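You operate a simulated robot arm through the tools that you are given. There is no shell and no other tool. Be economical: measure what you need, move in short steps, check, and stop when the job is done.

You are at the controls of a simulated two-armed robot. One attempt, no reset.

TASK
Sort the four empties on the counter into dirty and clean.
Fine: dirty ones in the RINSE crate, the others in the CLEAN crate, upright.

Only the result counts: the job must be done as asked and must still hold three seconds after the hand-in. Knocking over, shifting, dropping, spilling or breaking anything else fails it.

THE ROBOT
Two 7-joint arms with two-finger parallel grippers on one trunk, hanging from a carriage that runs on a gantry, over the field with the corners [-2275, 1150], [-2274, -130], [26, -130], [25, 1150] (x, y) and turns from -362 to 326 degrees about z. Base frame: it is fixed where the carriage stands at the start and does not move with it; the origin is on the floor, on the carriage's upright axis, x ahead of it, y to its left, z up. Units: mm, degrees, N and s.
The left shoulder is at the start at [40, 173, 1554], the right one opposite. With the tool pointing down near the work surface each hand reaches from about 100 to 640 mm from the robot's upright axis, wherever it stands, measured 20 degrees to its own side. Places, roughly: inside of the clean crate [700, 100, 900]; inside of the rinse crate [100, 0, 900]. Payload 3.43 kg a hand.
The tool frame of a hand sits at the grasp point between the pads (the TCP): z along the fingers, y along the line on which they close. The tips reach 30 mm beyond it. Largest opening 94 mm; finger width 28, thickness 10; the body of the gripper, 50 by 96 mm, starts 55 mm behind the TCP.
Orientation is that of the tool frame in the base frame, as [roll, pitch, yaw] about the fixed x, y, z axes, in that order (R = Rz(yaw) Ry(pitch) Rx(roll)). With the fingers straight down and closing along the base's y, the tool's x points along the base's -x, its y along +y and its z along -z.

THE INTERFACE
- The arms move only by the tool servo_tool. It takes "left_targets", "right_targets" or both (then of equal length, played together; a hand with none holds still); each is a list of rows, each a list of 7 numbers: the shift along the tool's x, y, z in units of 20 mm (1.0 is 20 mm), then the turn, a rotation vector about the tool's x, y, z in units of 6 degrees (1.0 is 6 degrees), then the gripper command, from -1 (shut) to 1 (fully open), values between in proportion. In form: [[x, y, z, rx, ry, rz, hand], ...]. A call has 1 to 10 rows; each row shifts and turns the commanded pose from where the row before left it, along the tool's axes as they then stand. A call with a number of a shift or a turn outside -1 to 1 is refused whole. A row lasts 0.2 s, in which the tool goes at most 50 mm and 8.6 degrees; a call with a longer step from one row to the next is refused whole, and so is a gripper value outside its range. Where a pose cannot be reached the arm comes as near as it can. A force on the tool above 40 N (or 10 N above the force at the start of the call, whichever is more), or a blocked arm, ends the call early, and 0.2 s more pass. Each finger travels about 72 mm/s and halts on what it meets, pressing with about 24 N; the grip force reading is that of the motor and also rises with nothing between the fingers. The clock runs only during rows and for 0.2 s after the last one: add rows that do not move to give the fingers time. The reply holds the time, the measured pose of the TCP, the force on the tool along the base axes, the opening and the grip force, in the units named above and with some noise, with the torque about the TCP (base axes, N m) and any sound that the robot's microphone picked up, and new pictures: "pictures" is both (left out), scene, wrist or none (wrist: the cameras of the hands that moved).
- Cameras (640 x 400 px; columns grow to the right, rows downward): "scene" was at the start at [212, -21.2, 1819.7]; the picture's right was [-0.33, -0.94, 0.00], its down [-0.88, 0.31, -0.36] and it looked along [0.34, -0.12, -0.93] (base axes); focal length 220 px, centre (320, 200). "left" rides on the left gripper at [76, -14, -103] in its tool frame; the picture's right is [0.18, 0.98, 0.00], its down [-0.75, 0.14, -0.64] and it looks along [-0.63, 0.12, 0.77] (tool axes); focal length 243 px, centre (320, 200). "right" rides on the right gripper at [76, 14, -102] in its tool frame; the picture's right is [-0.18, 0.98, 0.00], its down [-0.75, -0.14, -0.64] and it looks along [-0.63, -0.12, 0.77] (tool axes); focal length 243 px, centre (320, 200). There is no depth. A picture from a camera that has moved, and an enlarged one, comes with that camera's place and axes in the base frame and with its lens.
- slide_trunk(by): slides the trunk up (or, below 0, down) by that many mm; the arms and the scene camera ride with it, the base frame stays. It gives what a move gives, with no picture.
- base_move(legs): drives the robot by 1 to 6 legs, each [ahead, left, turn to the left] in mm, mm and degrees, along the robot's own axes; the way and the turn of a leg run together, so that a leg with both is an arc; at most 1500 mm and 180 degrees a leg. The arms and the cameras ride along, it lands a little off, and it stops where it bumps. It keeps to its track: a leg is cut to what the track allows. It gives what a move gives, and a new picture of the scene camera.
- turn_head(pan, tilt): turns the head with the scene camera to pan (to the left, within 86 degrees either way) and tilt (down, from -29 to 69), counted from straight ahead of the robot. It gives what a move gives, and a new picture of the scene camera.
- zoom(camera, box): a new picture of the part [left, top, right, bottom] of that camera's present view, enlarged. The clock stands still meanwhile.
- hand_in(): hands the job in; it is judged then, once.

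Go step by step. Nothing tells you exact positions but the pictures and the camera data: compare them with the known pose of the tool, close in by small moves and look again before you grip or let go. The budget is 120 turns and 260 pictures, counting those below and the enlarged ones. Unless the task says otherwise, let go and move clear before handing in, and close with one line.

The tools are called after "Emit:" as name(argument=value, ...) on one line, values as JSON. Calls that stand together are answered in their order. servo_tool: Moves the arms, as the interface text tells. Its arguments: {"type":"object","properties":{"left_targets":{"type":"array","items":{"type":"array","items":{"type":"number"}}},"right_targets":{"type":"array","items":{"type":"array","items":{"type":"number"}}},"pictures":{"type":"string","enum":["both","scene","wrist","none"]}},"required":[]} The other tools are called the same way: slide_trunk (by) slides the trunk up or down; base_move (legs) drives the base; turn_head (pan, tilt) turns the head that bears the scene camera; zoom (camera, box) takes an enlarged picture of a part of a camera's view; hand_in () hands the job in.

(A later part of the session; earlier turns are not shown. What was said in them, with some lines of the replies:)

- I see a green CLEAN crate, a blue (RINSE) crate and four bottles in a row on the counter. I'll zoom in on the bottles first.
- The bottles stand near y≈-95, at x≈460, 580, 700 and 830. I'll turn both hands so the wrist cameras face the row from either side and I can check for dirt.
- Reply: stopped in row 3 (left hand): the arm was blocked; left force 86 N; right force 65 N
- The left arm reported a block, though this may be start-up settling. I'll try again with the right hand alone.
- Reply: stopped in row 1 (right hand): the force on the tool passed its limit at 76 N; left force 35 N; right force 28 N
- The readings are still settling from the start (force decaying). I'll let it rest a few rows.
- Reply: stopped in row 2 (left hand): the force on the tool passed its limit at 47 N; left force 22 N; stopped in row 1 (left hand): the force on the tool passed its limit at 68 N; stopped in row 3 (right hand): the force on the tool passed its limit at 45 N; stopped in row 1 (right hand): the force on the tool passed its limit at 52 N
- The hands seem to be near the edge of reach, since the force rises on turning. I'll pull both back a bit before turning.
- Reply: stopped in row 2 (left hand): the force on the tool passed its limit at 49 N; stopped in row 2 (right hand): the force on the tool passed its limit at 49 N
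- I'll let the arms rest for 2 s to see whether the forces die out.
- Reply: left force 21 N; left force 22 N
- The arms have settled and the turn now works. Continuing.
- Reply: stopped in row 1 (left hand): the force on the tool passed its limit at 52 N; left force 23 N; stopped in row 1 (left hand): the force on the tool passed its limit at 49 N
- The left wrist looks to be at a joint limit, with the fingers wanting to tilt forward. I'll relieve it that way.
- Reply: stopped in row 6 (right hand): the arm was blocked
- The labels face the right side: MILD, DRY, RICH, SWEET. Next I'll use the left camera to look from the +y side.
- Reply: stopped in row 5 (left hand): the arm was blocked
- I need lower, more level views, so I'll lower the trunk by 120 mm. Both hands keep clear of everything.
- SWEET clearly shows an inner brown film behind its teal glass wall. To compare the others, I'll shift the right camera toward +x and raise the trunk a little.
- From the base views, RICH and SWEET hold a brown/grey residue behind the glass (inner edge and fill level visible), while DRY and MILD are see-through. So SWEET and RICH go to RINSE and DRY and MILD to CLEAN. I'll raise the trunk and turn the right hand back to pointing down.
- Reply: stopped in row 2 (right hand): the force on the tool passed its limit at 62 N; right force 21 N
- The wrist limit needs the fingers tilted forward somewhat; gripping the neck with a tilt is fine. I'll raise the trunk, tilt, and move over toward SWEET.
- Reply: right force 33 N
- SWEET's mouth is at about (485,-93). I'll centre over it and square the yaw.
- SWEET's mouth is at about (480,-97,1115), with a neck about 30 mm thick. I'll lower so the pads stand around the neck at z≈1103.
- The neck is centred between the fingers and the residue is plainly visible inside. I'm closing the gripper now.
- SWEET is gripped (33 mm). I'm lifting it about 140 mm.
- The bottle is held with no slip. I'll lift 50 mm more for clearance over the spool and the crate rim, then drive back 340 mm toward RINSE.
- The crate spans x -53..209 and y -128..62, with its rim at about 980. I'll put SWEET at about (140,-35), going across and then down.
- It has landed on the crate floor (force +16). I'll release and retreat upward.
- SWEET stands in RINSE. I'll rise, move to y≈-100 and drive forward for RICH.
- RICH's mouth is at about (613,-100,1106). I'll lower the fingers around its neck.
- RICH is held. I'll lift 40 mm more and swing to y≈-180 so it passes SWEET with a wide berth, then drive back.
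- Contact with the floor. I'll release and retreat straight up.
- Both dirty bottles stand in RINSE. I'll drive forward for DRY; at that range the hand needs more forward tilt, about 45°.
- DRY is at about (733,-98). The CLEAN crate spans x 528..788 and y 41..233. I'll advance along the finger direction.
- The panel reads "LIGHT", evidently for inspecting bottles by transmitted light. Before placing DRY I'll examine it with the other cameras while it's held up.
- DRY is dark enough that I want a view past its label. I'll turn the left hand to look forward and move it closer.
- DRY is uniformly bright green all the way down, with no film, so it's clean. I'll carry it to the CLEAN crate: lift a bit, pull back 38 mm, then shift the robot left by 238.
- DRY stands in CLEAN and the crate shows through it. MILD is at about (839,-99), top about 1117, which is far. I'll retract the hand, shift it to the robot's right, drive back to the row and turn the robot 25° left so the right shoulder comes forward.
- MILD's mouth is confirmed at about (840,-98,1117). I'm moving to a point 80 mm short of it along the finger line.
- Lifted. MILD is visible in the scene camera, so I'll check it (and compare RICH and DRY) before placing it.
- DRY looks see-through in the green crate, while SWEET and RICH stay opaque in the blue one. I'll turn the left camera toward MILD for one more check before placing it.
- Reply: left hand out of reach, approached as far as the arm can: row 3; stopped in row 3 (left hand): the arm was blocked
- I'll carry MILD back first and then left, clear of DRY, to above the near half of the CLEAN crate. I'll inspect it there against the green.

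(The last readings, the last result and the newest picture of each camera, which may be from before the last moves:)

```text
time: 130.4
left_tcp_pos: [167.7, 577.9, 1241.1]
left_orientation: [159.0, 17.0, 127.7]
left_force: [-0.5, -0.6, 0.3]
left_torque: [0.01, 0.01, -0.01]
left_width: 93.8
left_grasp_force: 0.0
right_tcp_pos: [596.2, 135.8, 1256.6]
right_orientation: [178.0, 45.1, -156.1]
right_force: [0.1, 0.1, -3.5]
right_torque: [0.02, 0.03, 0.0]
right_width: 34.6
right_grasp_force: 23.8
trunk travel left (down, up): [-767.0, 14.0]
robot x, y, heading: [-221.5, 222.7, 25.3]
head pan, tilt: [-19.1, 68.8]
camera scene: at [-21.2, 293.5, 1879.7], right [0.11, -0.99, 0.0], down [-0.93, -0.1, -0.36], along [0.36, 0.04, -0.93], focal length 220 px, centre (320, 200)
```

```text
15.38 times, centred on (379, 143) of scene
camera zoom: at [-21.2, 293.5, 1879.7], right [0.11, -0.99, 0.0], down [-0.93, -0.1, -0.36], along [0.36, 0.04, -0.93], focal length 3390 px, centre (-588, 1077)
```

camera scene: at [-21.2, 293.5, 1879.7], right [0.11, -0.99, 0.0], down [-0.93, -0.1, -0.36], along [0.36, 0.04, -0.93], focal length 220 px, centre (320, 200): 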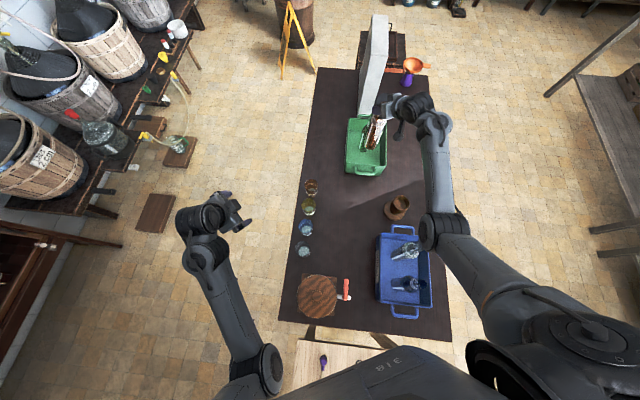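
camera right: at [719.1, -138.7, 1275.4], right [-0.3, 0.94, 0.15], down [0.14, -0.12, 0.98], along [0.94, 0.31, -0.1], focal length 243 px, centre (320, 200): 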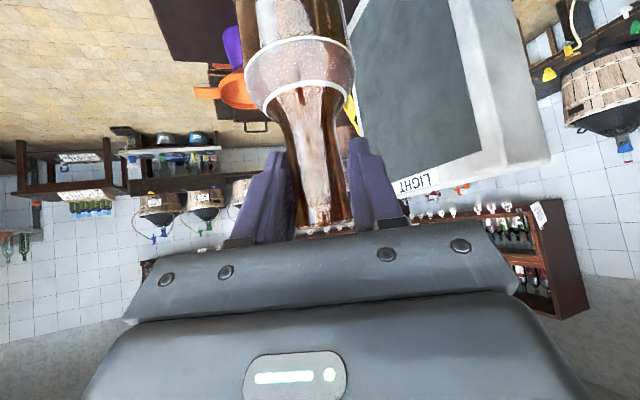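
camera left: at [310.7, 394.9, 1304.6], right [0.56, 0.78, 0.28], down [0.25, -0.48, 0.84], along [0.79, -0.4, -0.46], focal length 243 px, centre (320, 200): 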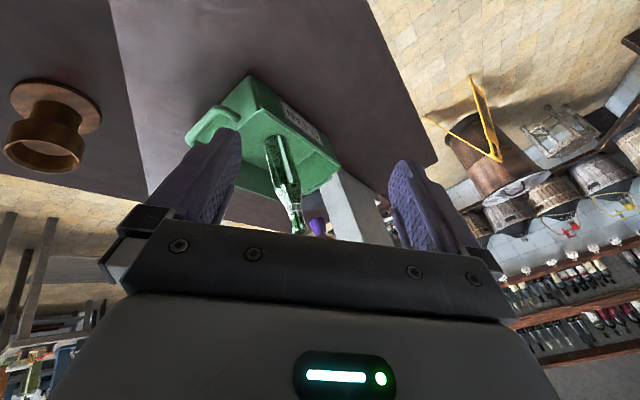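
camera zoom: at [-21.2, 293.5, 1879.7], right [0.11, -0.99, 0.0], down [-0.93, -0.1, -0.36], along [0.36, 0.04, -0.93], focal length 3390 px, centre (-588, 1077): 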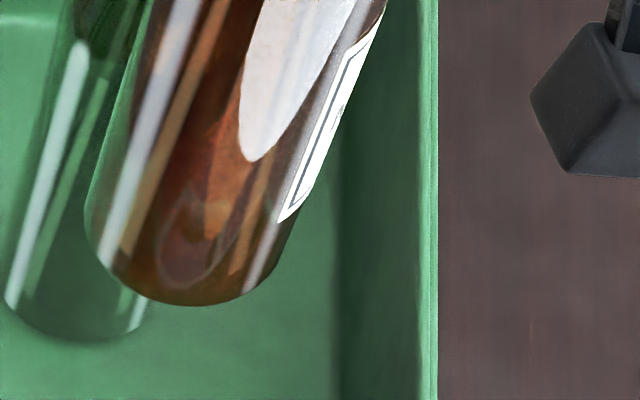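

MILD looks brown and blotchy near its base here, and the rinse-crate bottles show some translucency, so I need a proper backlit comparison. I'll take MILD out over the bright floor beyond the counter's right edge.

Emit:
base_move(legs=[[-149, -318, 0]])

Emit:
zoom(camera="scene", box=[340, 90, 440, 170])

```text
time: 132.6
left_tcp_pos: [167.4, 231.7, 1241.0]
left_orientation: [158.9, 16.9, 128.0]
left_force: [-0.6, 0.3, -0.2]
left_torque: [-0.03, 0.01, -0.03]
left_width: 94.3
left_grasp_force: 0.1
right_tcp_pos: [598.2, -208.8, 1257.0]
right_orientation: [178.0, 45.1, -156.0]
right_force: [0.9, -0.1, -2.6]
right_torque: [-0.03, -0.01, 0.04]
right_width: 34.6
right_grasp_force: 24.0
trunk travel left (down, up): [-767.0, 14.0]
robot x, y, heading: [-220.0, -127.3, 25.8]
head pan, tilt: [-19.1, 68.8]
camera scene: at [-20.4, -53.5, 1879.6], right [0.11, -0.99, 0.0], down [-0.93, -0.11, -0.36], along [0.36, 0.04, -0.93], focal length 220 px, centre (320, 200)
```

scene: 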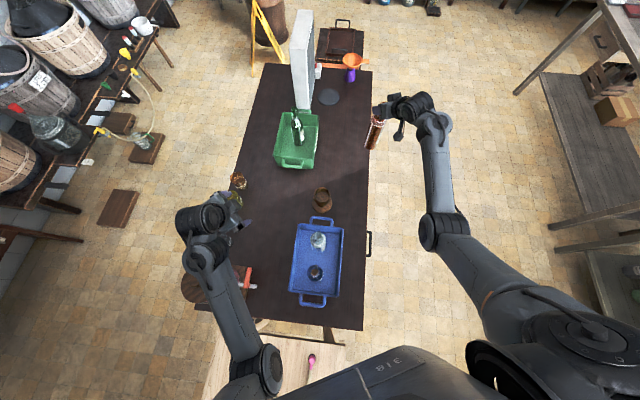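

```text
5.00 times, centred on (390, 130) of scene
camera zoom: at [-20.4, -53.5, 1879.6], right [0.11, -0.99, 0.0], down [-0.93, -0.11, -0.36], along [0.36, 0.04, -0.93], focal length 1102 px, centre (-30, 550)
```

zoom: 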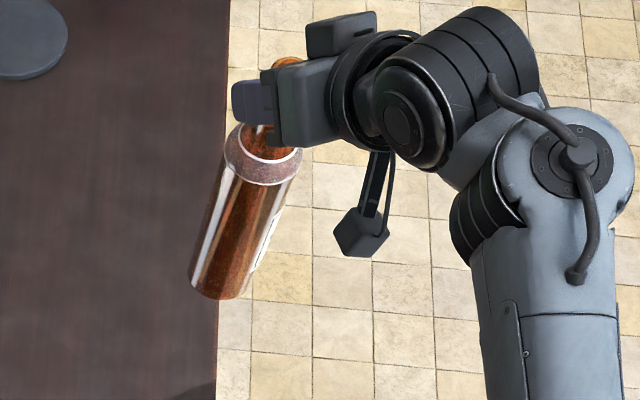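

Emit:
zoom(camera="scene", box=[372, 108, 404, 154])

Emit:
zoom(camera="scene", box=[285, 110, 315, 155])

Emit:
zoom(camera="scene", box=[295, 225, 340, 290])

```text
8.70 times, centred on (388, 131) of scene
camera zoom: at [-20.4, -53.5, 1879.6], right [0.11, -0.99, 0.0], down [-0.93, -0.11, -0.36], along [0.36, 0.04, -0.93], focal length 1916 px, centre (-271, 800)
```

zoom: 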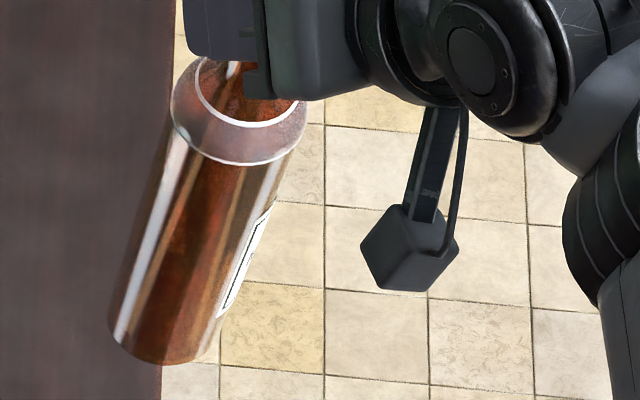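

```text
8.89 times, centred on (300, 132) of scene
camera zoom: at [-20.4, -53.5, 1879.6], right [0.11, -0.99, 0.0], down [-0.93, -0.11, -0.36], along [0.36, 0.04, -0.93], focal length 1959 px, centre (498, 800)
```

zoom: 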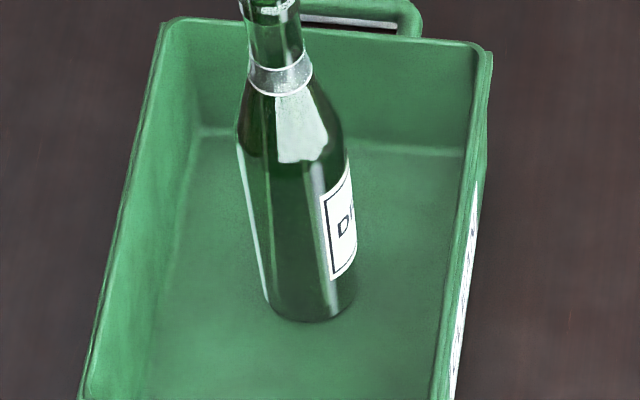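

```text
6.15 times, centred on (318, 258) of scene
camera zoom: at [-20.4, -53.5, 1879.6], right [0.11, -0.99, 0.0], down [-0.93, -0.11, -0.36], along [0.36, 0.04, -0.93], focal length 1356 px, centre (335, -154)
```

zoom: 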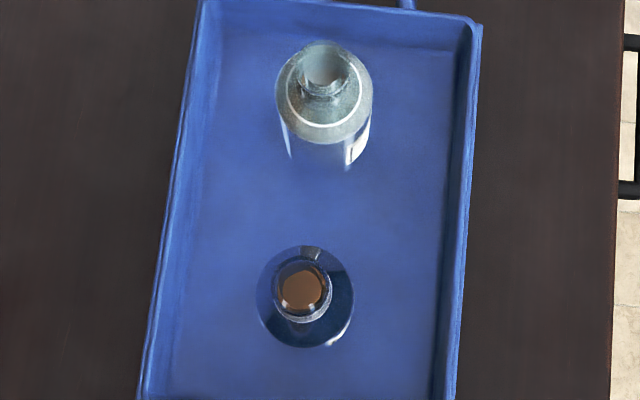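

Looking straight down RICH's mouth shows brown dregs, so RICH is definitely dirty. Now I'll put the head camera above SWEET for the same test.

Emit:
base_move(legs=[[154, -49, 0]])

Emit:
zoom(camera="scene", box=[290, 240, 350, 330])

```text
time: 134.1
left_tcp_pos: [323.9, 254.4, 1240.1]
left_orientation: [159.1, 16.9, 128.0]
left_force: [-0.3, -1.4, -0.9]
left_torque: [0.0, -0.01, 0.03]
left_width: 94.1
left_grasp_force: 0.1
right_tcp_pos: [756.3, -185.4, 1256.3]
right_orientation: [178.1, 45.0, -155.9]
right_force: [-0.1, -0.2, -3.1]
right_torque: [-0.02, 0.02, 0.02]
right_width: 34.2
right_grasp_force: 23.8
trunk travel left (down, up): [-767.0, 14.0]
robot x, y, heading: [-61.2, -106.5, 25.8]
head pan, tilt: [-19.1, 68.8]
camera scene: at [137.5, -30.9, 1879.7], right [0.12, -0.99, 0.0], down [-0.93, -0.11, -0.36], along [0.36, 0.04, -0.93], focal length 220 px, centre (320, 200)
```

scene: 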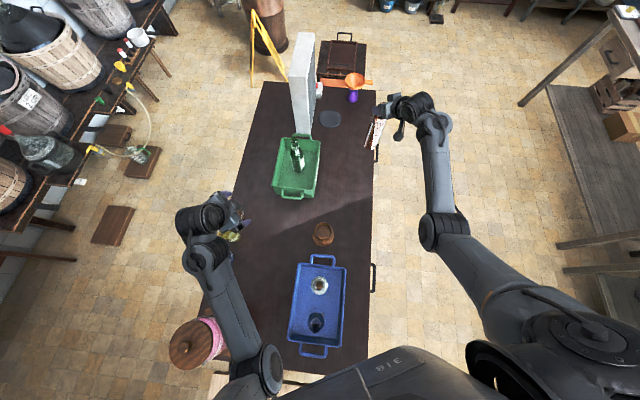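

```text
4.44 times, centred on (320, 285) of scene
camera zoom: at [137.5, -30.9, 1879.7], right [0.12, -0.99, 0.0], down [-0.93, -0.11, -0.36], along [0.36, 0.04, -0.93], focal length 979 px, centre (320, -178)
```

zoom: 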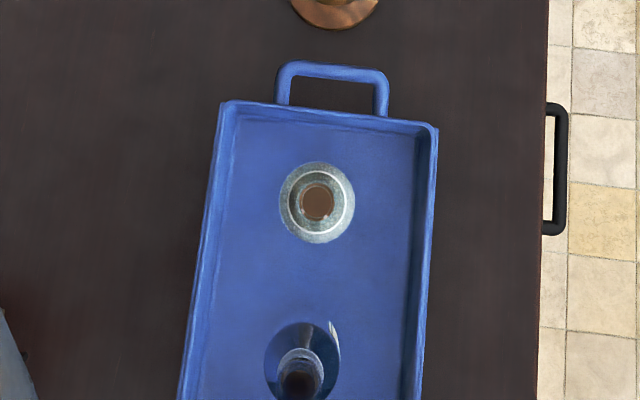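

SWEET also has brown dregs, so both RINSE bottles are right. For the same test on MILD I'll back off, bring the hand in front of the head, and tip the mouth toward the camera.

Emit:
base_move(legs=[[-225, 109, 0]])

Emit:
servo_tool(right_targets=[[0, 0.4, 0, 0, 0, 0, -1], [0, 0.8, 0, 0, 0, 0, -1], [0, 1, 0, 0, 0, 0, -1], [0, 1, 0, 0, 0, 0, -1], [0, 1, 0, 0, 0, 0, -1], [0, 1, 0, 0, 0, 0, -1], [0, 1, 0, 0, 0, 0, -1], [0, 1, 0, 0, 0, 0, -1], [0, 1, 0, 0, 0, 0, -1], [0, 1, 0, 0, 0, 0, -1]], pictures="none")

Emit:
servo_tool(right_targets=[[0, 1, 0, 0, 0, 0, -1], [0, 1, 0, 0, 0, 0, -1], [0, 1, 0, 0, 0, 0, -1], [0, 1, 0, 0, 0, 0, -1], [0, 1, 0, 0, 0, 0, -1], [0, 1, 0, 0, 0, 0, -1], [0, 1, 0, 0, 0, 0, -1], [0, 1, 0, 0, 0, 0, -1], [0, 0.6, 0, 0, 0, 0, -1], [0, 0.2, 0, 0, 0, 0, -1]], pictures="scene")

```text
time: 135.9
left_tcp_pos: [73.0, 255.4, 1239.0]
left_orientation: [159.0, 16.9, 128.1]
left_force: [-0.9, -0.1, -0.2]
left_torque: [-0.01, -0.02, 0.01]
left_width: 93.7
left_grasp_force: 0.1
right_tcp_pos: [506.0, -184.8, 1256.9]
right_orientation: [178.0, 45.0, -155.8]
right_force: [0.6, 1.5, -2.8]
right_torque: [-0.03, -0.02, -0.02]
right_width: 34.5
right_grasp_force: 23.6
trunk travel left (down, up): [-767.0, 14.0]
robot x, y, heading: [-313.5, -103.1, 25.9]
head pan, tilt: [-19.1, 68.8]
camera scene: at [-113.4, -30.8, 1879.6], right [0.12, -0.99, 0.0], down [-0.93, -0.11, -0.36], along [0.36, 0.04, -0.93], focal length 220 px, centre (320, 200)
```

scene: 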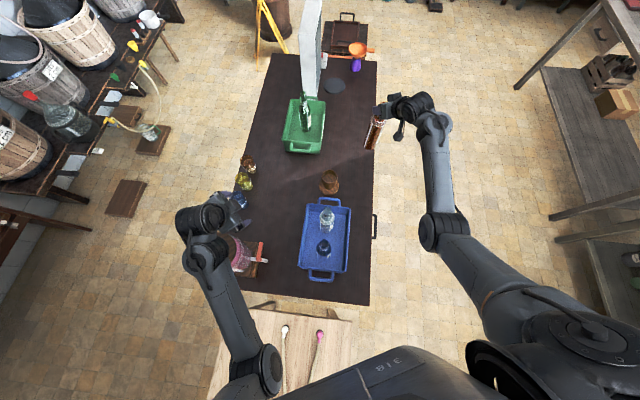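

```text
time: 138.1
left_tcp_pos: [73.0, 255.0, 1240.7]
left_orientation: [159.1, 17.0, 128.0]
left_force: [0.1, -0.2, 0.0]
left_torque: [-0.02, 0.04, -0.01]
left_width: 94.1
left_grasp_force: 0.0
right_tcp_pos: [426.3, -18.9, 1260.2]
right_orientation: [178.1, 45.1, -155.8]
right_force: [0.3, -0.4, -2.8]
right_torque: [-0.04, 0.02, 0.0]
right_width: 34.3
right_grasp_force: 24.2
trunk travel left (down, up): [-767.0, 14.0]
robot x, y, heading: [-307.5, -105.1, 26.1]
head pan, tilt: [-19.1, 68.8]
```

```text
time: 140.3
left_tcp_pos: [72.7, 254.4, 1240.0]
left_orientation: [158.9, 16.8, 128.1]
left_force: [-0.1, -0.6, 0.4]
left_torque: [0.0, 0.0, -0.04]
left_width: 94.0
left_grasp_force: 0.1
right_tcp_pos: [350.1, 139.6, 1264.6]
right_orientation: [178.1, 45.2, -155.7]
right_force: [1.0, -0.4, -2.3]
right_torque: [-0.02, 0.02, 0.02]
right_width: 34.7
right_grasp_force: 23.6
trunk travel left (down, up): [-767.0, 14.0]
robot x, y, heading: [-312.3, -104.4, 25.9]
head pan, tilt: [-19.1, 68.8]
camera scene: at [-113.3, -30.8, 1879.6], right [0.12, -0.99, 0.0], down [-0.93, -0.11, -0.36], along [0.36, 0.04, -0.93], focal length 220 px, centre (320, 200)
```

scene: 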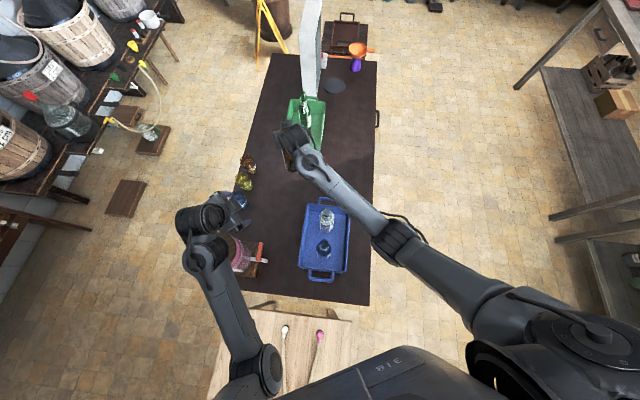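

Emit:
servo_tool(right_targets=[[0, 0, 0, 0, -0.3, 0, -1], [0, 0, 0, 0, -0.8, 0, -1], [0, 0, 0, 0, -1, 0, -1], [0, 0, 0, 0, -1, 0, -1], [0, 0, 0, 0, -1, 0, -1], [0, 0, 0, 0, -1, 0, -1], [0, 0, 0, 0, -1, 0, -1], [0, 0, 0, 0, -0.4, 0, -1], [0, 0, 0, 0, 0, 0, -1]], pictures="none")

Emit:
zoom(camera="scene", box=[265, 100, 345, 190])

```text
time: 142.3
left_tcp_pos: [72.0, 253.4, 1239.6]
left_orientation: [158.9, 16.9, 128.1]
left_force: [-0.8, 0.4, -0.7]
left_torque: [-0.01, 0.0, 0.02]
left_width: 94.1
left_grasp_force: 0.0
right_tcp_pos: [350.3, 138.8, 1264.4]
right_orientation: [166.9, 84.0, -167.5]
right_force: [-0.5, 0.5, -2.2]
right_torque: [-0.1, 0.22, 0.0]
right_width: 34.3
right_grasp_force: 24.2
trunk travel left (down, up): [-767.0, 14.0]
robot x, y, heading: [-314.0, -101.7, 25.8]
head pan, tilt: [-19.1, 68.8]
```

```text
4.44 times, centred on (305, 145) of scene
camera zoom: at [-113.3, -30.8, 1879.6], right [0.12, -0.99, 0.0], down [-0.93, -0.11, -0.36], along [0.36, 0.04, -0.93], focal length 979 px, centre (387, 444)
```

zoom: 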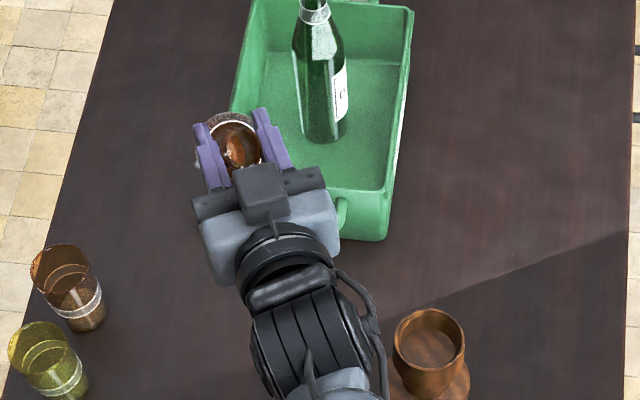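

Emit:
zoom(camera="scene", box=[306, 122, 328, 142])

Emit:
zoom(camera="scene", box=[285, 118, 307, 138])

```text
16.00 times, centred on (317, 132) of scene
camera zoom: at [-113.3, -30.8, 1879.6], right [0.12, -0.99, 0.0], down [-0.93, -0.11, -0.36], along [0.36, 0.04, -0.93], focal length 3526 px, centre (368, 1288)
```

zoom: 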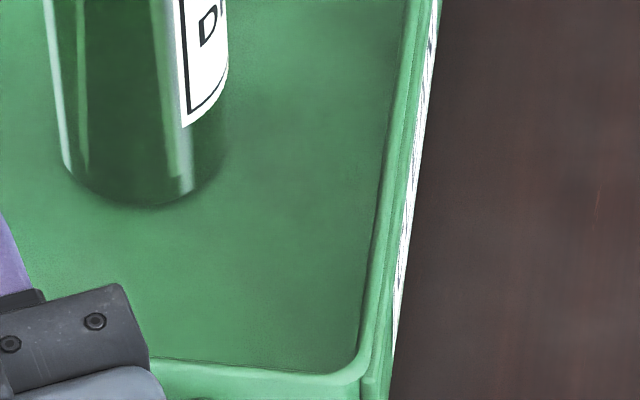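

```text
16.00 times, centred on (296, 128) of scene
camera zoom: at [-113.3, -30.8, 1879.6], right [0.12, -0.99, 0.0], down [-0.93, -0.11, -0.36], along [0.36, 0.04, -0.93], focal length 3526 px, centre (704, 1352)
```

zoom: 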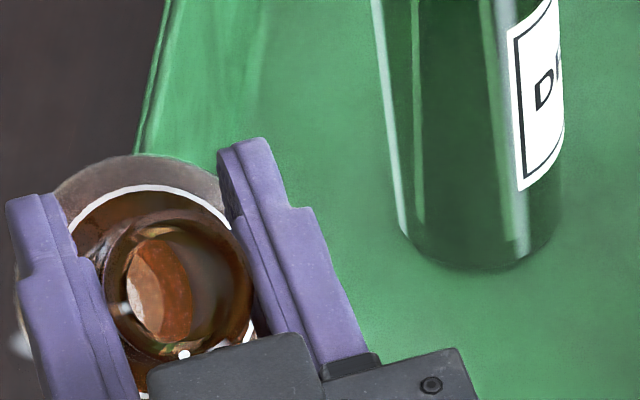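

The alignment is off by several degrees. I'll correct the tip so I look straight down the neck.

Emit:
servo_tool(right_targets=[[0, 0, 0, 0, 0.2, -0.4, -1], [0, 0, 0, 0, 0.4, -0.6, -1], [0, 0, 0, 0, 0.2, -0.3, -1], [0, 0, 0, 0, 0, 0, -1]], pictures="none")

Emit:
zoom(camera="scene", box=[285, 118, 307, 138])

```text
time: 143.3
left_tcp_pos: [72.5, 253.7, 1240.5]
left_orientation: [159.0, 16.8, 128.1]
left_force: [0.4, -0.3, 0.8]
left_torque: [-0.02, -0.01, 0.03]
left_width: 93.8
left_grasp_force: 0.1
right_tcp_pos: [349.4, 140.0, 1263.9]
right_orientation: [-149.1, 77.5, -123.0]
right_force: [-0.7, -0.3, -2.1]
right_torque: [-0.06, 0.17, 0.01]
right_width: 34.4
right_grasp_force: 23.8
trunk travel left (down, up): [-767.0, 14.0]
robot x, y, heading: [-311.3, -105.3, 26.0]
head pan, tilt: [-19.1, 68.8]
```

```text
16.00 times, centred on (296, 128) of scene
camera zoom: at [-113.3, -30.8, 1879.6], right [0.12, -0.99, 0.0], down [-0.93, -0.11, -0.36], along [0.36, 0.04, -0.93], focal length 3526 px, centre (704, 1352)
```

zoom: 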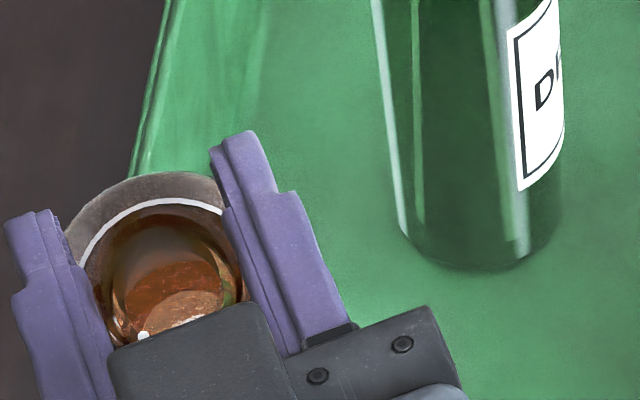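

Emit:
servo_tool(right_targets=[[0, 0, 0, 0, 0.4, -0.2, -1], [0, 0, 0, 0, 0.6, -0.2, -1], [0, 0, 0, 0, 0.2, 0, -1], [0, 0, 0, 0, 0, 0, -1]], pictures="none")

Emit:
zoom(camera="scene", box=[285, 118, 307, 138])

```text
time: 144.3
left_tcp_pos: [73.0, 254.8, 1241.9]
left_orientation: [159.0, 16.9, 128.1]
left_force: [-0.6, -0.1, -0.8]
left_torque: [-0.02, -0.01, 0.01]
left_width: 93.9
left_grasp_force: 0.0
right_tcp_pos: [350.6, 140.6, 1265.2]
right_orientation: [-153.8, 69.9, -127.8]
right_force: [0.2, 0.0, -3.1]
right_torque: [-0.05, 0.15, 0.0]
right_width: 34.2
right_grasp_force: 24.1
trunk travel left (down, up): [-767.0, 14.0]
robot x, y, heading: [-314.7, -103.6, 25.8]
head pan, tilt: [-19.1, 68.8]
```

```text
16.00 times, centred on (296, 128) of scene
camera zoom: at [-113.3, -30.8, 1879.6], right [0.12, -0.99, 0.0], down [-0.93, -0.11, -0.36], along [0.36, 0.04, -0.93], focal length 3526 px, centre (704, 1352)
```

zoom: 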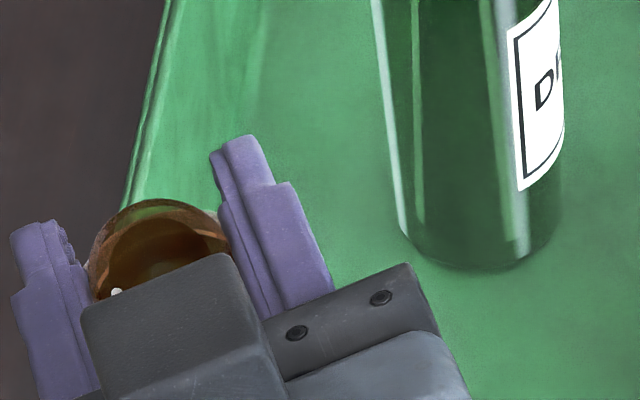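

Through the mouth I see saturated, two-tone amber glass with light passing through, not the flat brown dregs of the other two. I take MILD as clean. I'll undo the tip exactly and bring the bottle upright.

Emit:
servo_tool(right_targets=[[0, 0, 0, 0, -0.2, 0, -1], [0, 0, 0, 0, -0.6, 0.2, -1], [0, 0, 0, 0, -0.4, 0.2, -1], [0, 0, 0, 0, -0.2, 0.3, -1], [0, 0, 0, 0, -0.4, 0.6, -1], [0, 0, 0, 0, -0.2, 0.4, -1], [0, 0, 0, 0, 0, 0, -1]], pictures="none")

Emit:
servo_tool(right_targets=[[0, 0, 0, 0, 0.4, 0, -1], [0, 0, 0, 0, 1, 0, -1], [0, 0, 0, 0, 1, 0, -1], [0, 0, 0, 0, 1, 0, -1], [0, 0, 0, 0, 1, 0, -1], [0, 0, 0, 0, 1, 0, -1], [0, 0, 0, 0, 0.8, 0, -1], [0, 0, 0, 0, 0.3, 0, -1], [0, 0, 0, 0, 0, 0, -1]])

```text
time: 145.9
left_tcp_pos: [73.3, 255.8, 1241.7]
left_orientation: [159.0, 16.9, 128.1]
left_force: [0.4, 0.3, -0.1]
left_torque: [0.02, -0.03, -0.03]
left_width: 94.3
left_grasp_force: 0.1
right_tcp_pos: [351.5, 141.0, 1264.5]
right_orientation: [166.7, 83.9, -167.7]
right_force: [0.7, -0.6, -3.4]
right_torque: [-0.11, 0.22, -0.01]
right_width: 34.0
right_grasp_force: 24.9
trunk travel left (down, up): [-767.0, 14.0]
robot x, y, heading: [-314.4, -100.1, 25.8]
head pan, tilt: [-19.1, 68.8]
```

```text
time: 147.9
left_tcp_pos: [72.2, 255.2, 1241.0]
left_orientation: [159.0, 16.8, 128.2]
left_force: [0.0, 0.0, -0.8]
left_torque: [0.02, 0.02, -0.05]
left_width: 94.1
left_grasp_force: 0.1
right_tcp_pos: [350.5, 139.8, 1265.2]
right_orientation: [178.1, 45.0, -155.8]
right_force: [-0.5, 0.1, -3.0]
right_torque: [-0.08, -0.02, 0.02]
right_width: 33.8
right_grasp_force: 24.7
trunk travel left (down, up): [-767.0, 14.0]
robot x, y, heading: [-308.5, -99.9, 25.8]
head pan, tilt: [-19.1, 68.8]
camera scene: at [-113.3, -30.8, 1879.7], right [0.12, -0.99, 0.0], down [-0.93, -0.11, -0.36], along [0.36, 0.04, -0.93], focal length 220 px, centre (320, 200)
camera right: at [230.4, 97.9, 1283.6], right [-0.31, 0.94, 0.15], down [0.14, -0.11, 0.98], along [0.94, 0.32, -0.1], focal length 243 px, centre (320, 200)
```

scene: 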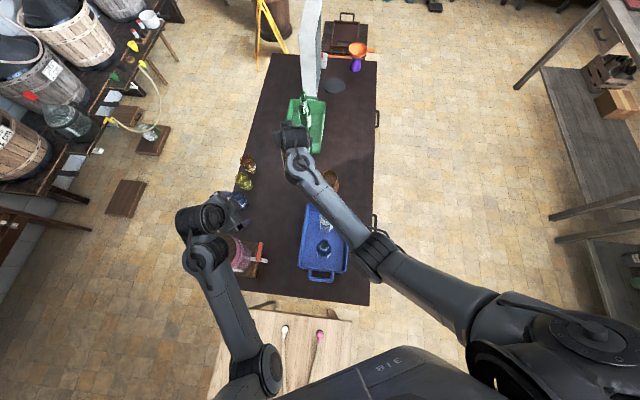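
right: 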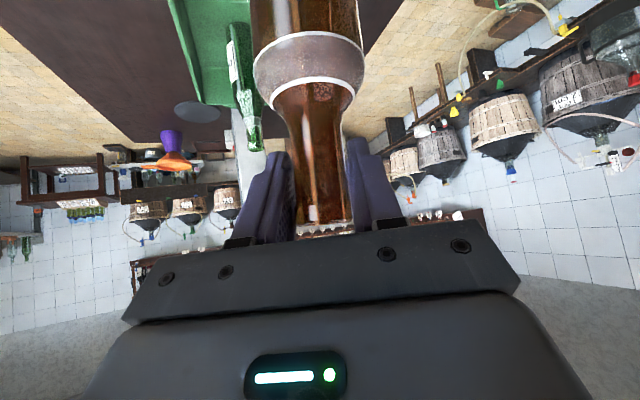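

It's upright again. Now I drive MILD forward to above the near half of the CLEAN crate.

Emit:
base_move(legs=[[220, -108, 0]])

Emit:
zoom(camera="scene", box=[250, 120, 350, 210])

```text
time: 149.7
left_tcp_pos: [317.9, 254.1, 1240.6]
left_orientation: [159.0, 16.9, 128.0]
left_force: [0.0, -0.2, 0.3]
left_torque: [0.0, 0.0, 0.02]
left_width: 94.1
left_grasp_force: 0.1
right_tcp_pos: [594.8, 137.8, 1264.8]
right_orientation: [178.1, 45.0, -155.8]
right_force: [-0.4, -0.1, -3.1]
right_torque: [-0.01, 0.0, 0.0]
right_width: 33.9
right_grasp_force: 24.0
trunk travel left (down, up): [-767.0, 14.0]
robot x, y, heading: [-68.4, -103.5, 25.7]
head pan, tilt: [-19.1, 68.8]
camera scene: at [131.4, -32.4, 1879.7], right [0.12, -0.99, 0.0], down [-0.93, -0.11, -0.36], along [0.36, 0.04, -0.93], focal length 220 px, centre (320, 200)
```

scene: 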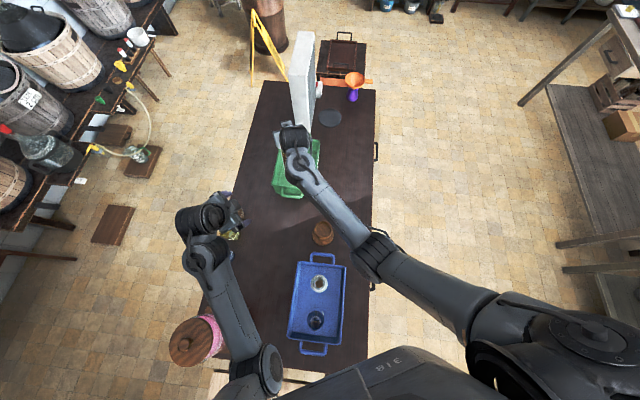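

```text
4.44 times, centred on (300, 165) of scene
camera zoom: at [131.4, -32.4, 1879.7], right [0.12, -0.99, 0.0], down [-0.93, -0.11, -0.36], along [0.36, 0.04, -0.93], focal length 979 px, centre (409, 356)
```

zoom: 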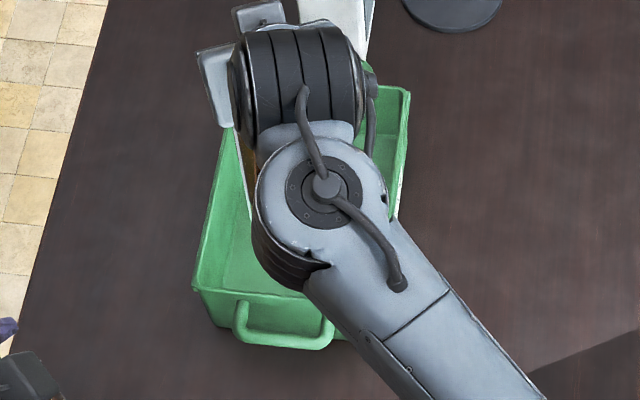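

Emit:
servo_tool(right_targets=[[0.15, 0, 0.15, 0, 0, 0, -1], [0.4, 0, 0.4, 0, 0, 0, -1], [0.7, 0, 0.7, 0, 0, 0, -1], [0.7, 0, 0.7, 0, 0, 0, -1], [0.7, 0, 0.7, 0, 0, 0, -1], [0.7, 0, 0.7, 0, 0, 0, -1], [0.7, 0, 0.7, 0, 0, 0, -1], [0.5, 0, 0.5, 0, 0, 0, -1], [0.3, 0, 0.3, 0, 0, 0, -1], [0.1, 0, 0.1, 0, 0, 0, -1]], pictures="wrist")

Emit:
servo_tool(right_targets=[[0.1, 0, 0.1, 0, 0, 0, -1], [0.1, 0, 0.1, 0, 0, 0, -1], [0.07, 0, 0.07, 0, 0, 0, -1], [0, 0, 0, 0, 0, 0, -1]], pictures="none")

```text
time: 151.9
left_tcp_pos: [318.2, 253.2, 1239.9]
left_orientation: [158.9, 16.9, 127.9]
left_force: [0.3, 0.5, -0.3]
left_torque: [-0.04, -0.01, -0.01]
left_width: 94.0
left_grasp_force: 0.1
right_tcp_pos: [595.1, 140.8, 1125.3]
right_orientation: [178.2, 45.2, -155.8]
right_force: [0.4, 0.3, -3.5]
right_torque: [0.0, -0.01, 0.01]
right_width: 34.0
right_grasp_force: 23.8
trunk travel left (down, up): [-767.0, 14.0]
robot x, y, heading: [-66.3, -105.9, 25.7]
head pan, tilt: [-19.1, 68.8]
camera right: at [473.6, 98.9, 1143.9], right [-0.3, 0.94, 0.15], down [0.14, -0.12, 0.98], along [0.94, 0.32, -0.1], focal length 243 px, centre (320, 200)
```

right: 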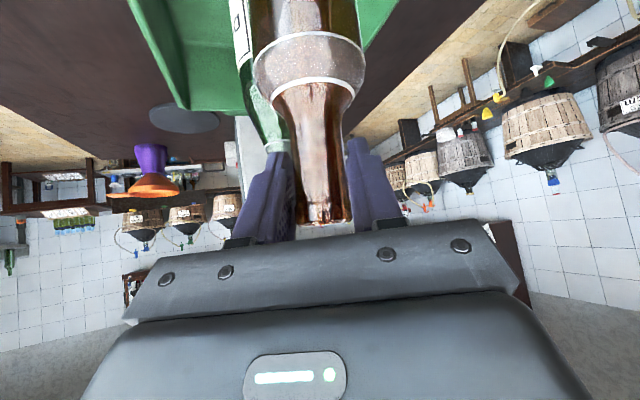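

```text
time: 152.9
left_tcp_pos: [317.8, 252.7, 1240.5]
left_orientation: [158.8, 16.8, 127.9]
left_force: [-0.6, -0.9, 0.7]
left_torque: [-0.03, 0.01, 0.01]
left_width: 93.9
left_grasp_force: 0.0
right_tcp_pos: [593.6, 141.2, 1118.1]
right_orientation: [178.0, 45.1, -155.9]
right_force: [0.0, 0.0, -3.5]
right_torque: [0.0, 0.01, -0.02]
right_width: 33.9
right_grasp_force: 23.0
trunk travel left (down, up): [-767.0, 14.0]
robot x, y, heading: [-68.3, -104.5, 25.5]
head pan, tilt: [-19.1, 68.8]
```

Emit:
servo_tool(right_targets=[[0.07, 0, 0.07, 0, 0, 0, -1], [0.07, 0, 0.07, 0, 0, 0, -1], [0.07, 0, 0.07, 0, 0, 0, -1], [0, 0, 0, 0, 0, 0, -1]], pictures="none")

Emit:
servo_tool(right_targets=[[0.06, 0, 0.06, 0, 0, 0, -1], [0.06, 0, 0.06, 0, 0, 0, -1], [0, 0, 0, 0, 0, 0, -1]], pictures="none")

```text
time: 153.9
left_tcp_pos: [317.0, 253.6, 1240.6]
left_orientation: [159.0, 16.9, 127.9]
left_force: [0.3, 0.1, 0.4]
left_torque: [-0.02, -0.01, -0.01]
left_width: 93.7
left_grasp_force: 0.0
right_tcp_pos: [593.4, 141.4, 1111.3]
right_orientation: [178.0, 45.2, -155.8]
right_force: [-1.0, 0.0, -3.3]
right_torque: [-0.01, -0.01, -0.02]
right_width: 34.0
right_grasp_force: 24.1
trunk travel left (down, up): [-767.0, 14.0]
robot x, y, heading: [-67.4, -109.5, 25.6]
head pan, tilt: [-19.1, 68.8]
```

```text
time: 154.7
left_tcp_pos: [317.3, 253.6, 1240.7]
left_orientation: [159.0, 16.8, 128.0]
left_force: [-0.8, 0.4, -0.4]
left_torque: [0.01, -0.06, 0.0]
left_width: 93.8
left_grasp_force: 0.0
right_tcp_pos: [593.8, 142.7, 1109.5]
right_orientation: [178.0, 45.1, -155.9]
right_force: [-2.5, 0.2, 8.7]
right_torque: [-0.23, 0.49, -0.06]
right_width: 34.0
right_grasp_force: 23.7
trunk travel left (down, up): [-767.0, 14.0]
robot x, y, heading: [-67.8, -106.1, 25.7]
head pan, tilt: [-19.1, 68.8]
```

Contact. I'll release and rise straight up.

Emit:
servo_tool(right_targets=[[0, 0, 0, 0, 0, 0, -0.2], [0, 0, 0, 0, 0, 0, 0.3], [0, 0, 0, 0, 0, 0, 1], [0, 0, 0, 0, 0, 0, 1], [0, 0, 0, 0, 0, 0, 1], [-0.15, 0, -0.15, 0, 0, 0, 1], [-0.4, 0, -0.4, 0, 0, 0, 1], [-0.7, 0, -0.7, 0, 0, 0, 1], [-0.7, 0, -0.7, 0, 0, 0, 1], [-0.5, 0, -0.5, 0, 0, 0, 1]], pictures="wrist")

Emit:
servo_tool(right_targets=[[-0.5, 0, -0.5, 0, 0, 0, 1], [-0.7, 0, -0.7, 0, 0, 0, 1], [-0.7, 0, -0.7, 0, 0, 0, 1], [-0.2, 0, -0.5, 0, 0, 0, 1], [0, -0.5, -0.5, 0, 0, 0, 1], [0, -1, -0.5, 0, 0, 0, 1], [0, -1, 0, 0, 0, 0, 1], [0, -1, 0, 0, 0, 0, 1], [0, -1, 0, 0, 0, 0, 1], [0, -0.6, 0, 0, 0, 0, 1]], pictures="scene")

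Emit:
zoom(camera="scene", box=[265, 120, 345, 210])

```text
time: 156.9
left_tcp_pos: [318.0, 252.5, 1241.3]
left_orientation: [159.0, 16.9, 128.0]
left_force: [-0.3, -0.5, 0.3]
left_torque: [0.0, 0.01, -0.01]
left_width: 93.8
left_grasp_force: 0.0
right_tcp_pos: [595.1, 138.6, 1176.1]
right_orientation: [178.1, 45.0, -155.7]
right_force: [-0.5, 1.0, 0.4]
right_torque: [0.01, 0.02, 0.0]
right_width: 93.7
right_grasp_force: 0.0
trunk travel left (down, up): [-767.0, 14.0]
robot x, y, heading: [-66.2, -103.1, 25.6]
head pan, tilt: [-19.1, 68.8]
camera right: at [474.8, 97.8, 1195.9], right [-0.31, 0.94, 0.15], down [0.14, -0.12, 0.98], along [0.94, 0.32, -0.1], focal length 243 px, centre (320, 200)
```

right: 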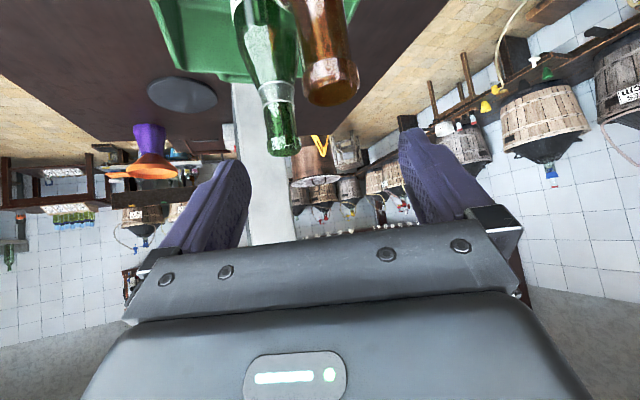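

```text
time: 159.1
left_tcp_pos: [319.2, 252.2, 1241.1]
left_orientation: [159.0, 17.0, 127.9]
left_force: [0.0, 0.0, 0.3]
left_torque: [-0.03, -0.03, 0.02]
left_width: 94.2
left_grasp_force: 0.1
right_tcp_pos: [623.0, 37.4, 1252.1]
right_orientation: [178.1, 45.1, -155.7]
right_force: [-0.2, -0.2, 0.0]
right_torque: [0.02, -0.02, 0.01]
right_width: 93.9
right_grasp_force: 0.0
trunk travel left (down, up): [-767.0, 14.0]
robot x, y, heading: [-69.5, -109.1, 25.8]
head pan, tilt: [-19.1, 68.8]
camera scene: at [131.5, -32.4, 1879.7], right [0.12, -0.99, 0.0], down [-0.93, -0.11, -0.36], along [0.36, 0.04, -0.93], focal length 220 px, centre (320, 200)
```

scene: 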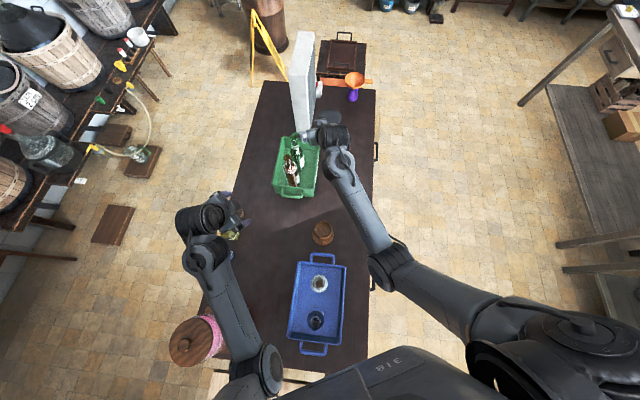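

```text
4.44 times, centred on (305, 165) of scene
camera zoom: at [131.5, -32.4, 1879.7], right [0.12, -0.99, 0.0], down [-0.93, -0.11, -0.36], along [0.36, 0.04, -0.93], focal length 979 px, centre (387, 356)
```

zoom: 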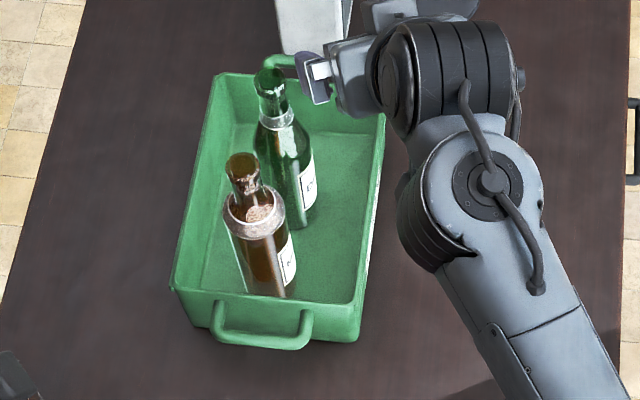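

Emit:
zoom(camera="scene", box=[280, 145, 312, 190])

Emit:
zoom(camera="scene", box=[285, 250, 355, 360])

```text
8.89 times, centred on (296, 168) of scene
camera zoom: at [131.5, -32.4, 1879.7], right [0.12, -0.99, 0.0], down [-0.93, -0.11, -0.36], along [0.36, 0.04, -0.93], focal length 1959 px, centre (533, 489)
```

zoom: 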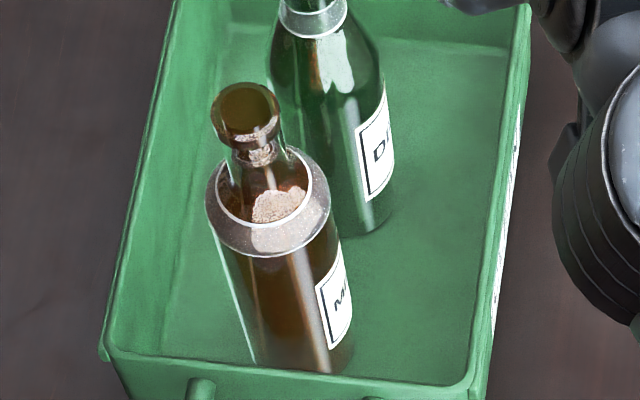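

```text
3.64 times, centred on (320, 305) of scene
camera zoom: at [131.5, -32.4, 1879.7], right [0.12, -0.99, 0.0], down [-0.93, -0.11, -0.36], along [0.36, 0.04, -0.93], focal length 801 px, centre (320, -182)
```

zoom: 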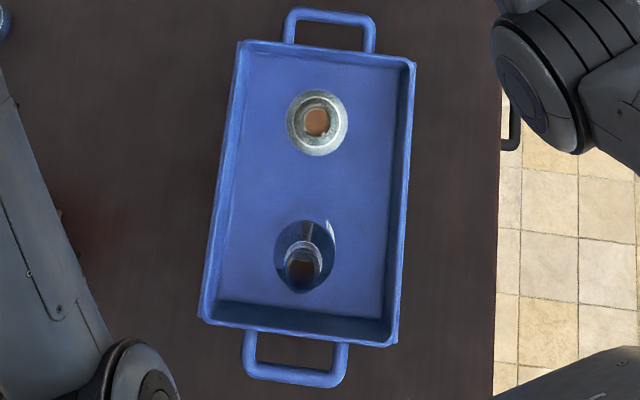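

All four bottles stand upright where they belong. SWEET and RICH, whose brown dregs show down the mouth, are in RINSE. DRY and MILD, which show no fill boundary inside the glass, are in CLEAN. Both hands are open and clear, so I'm handing in.

Emit:
hand_in()

```text
The job is handed in.
```

I've handed the job in: SWEET and RICH are in the RINSE crate, and DRY and MILD are in the CLEAN crate, all four standing upright. SWEET and RICH both show brown dregs at the bottom. I judged DRY and MILD clean because neither shows that residue, but I'm less sure of those two: their dark glass made them hard to read, and I didn't check DRY down its mouth as I did the others.
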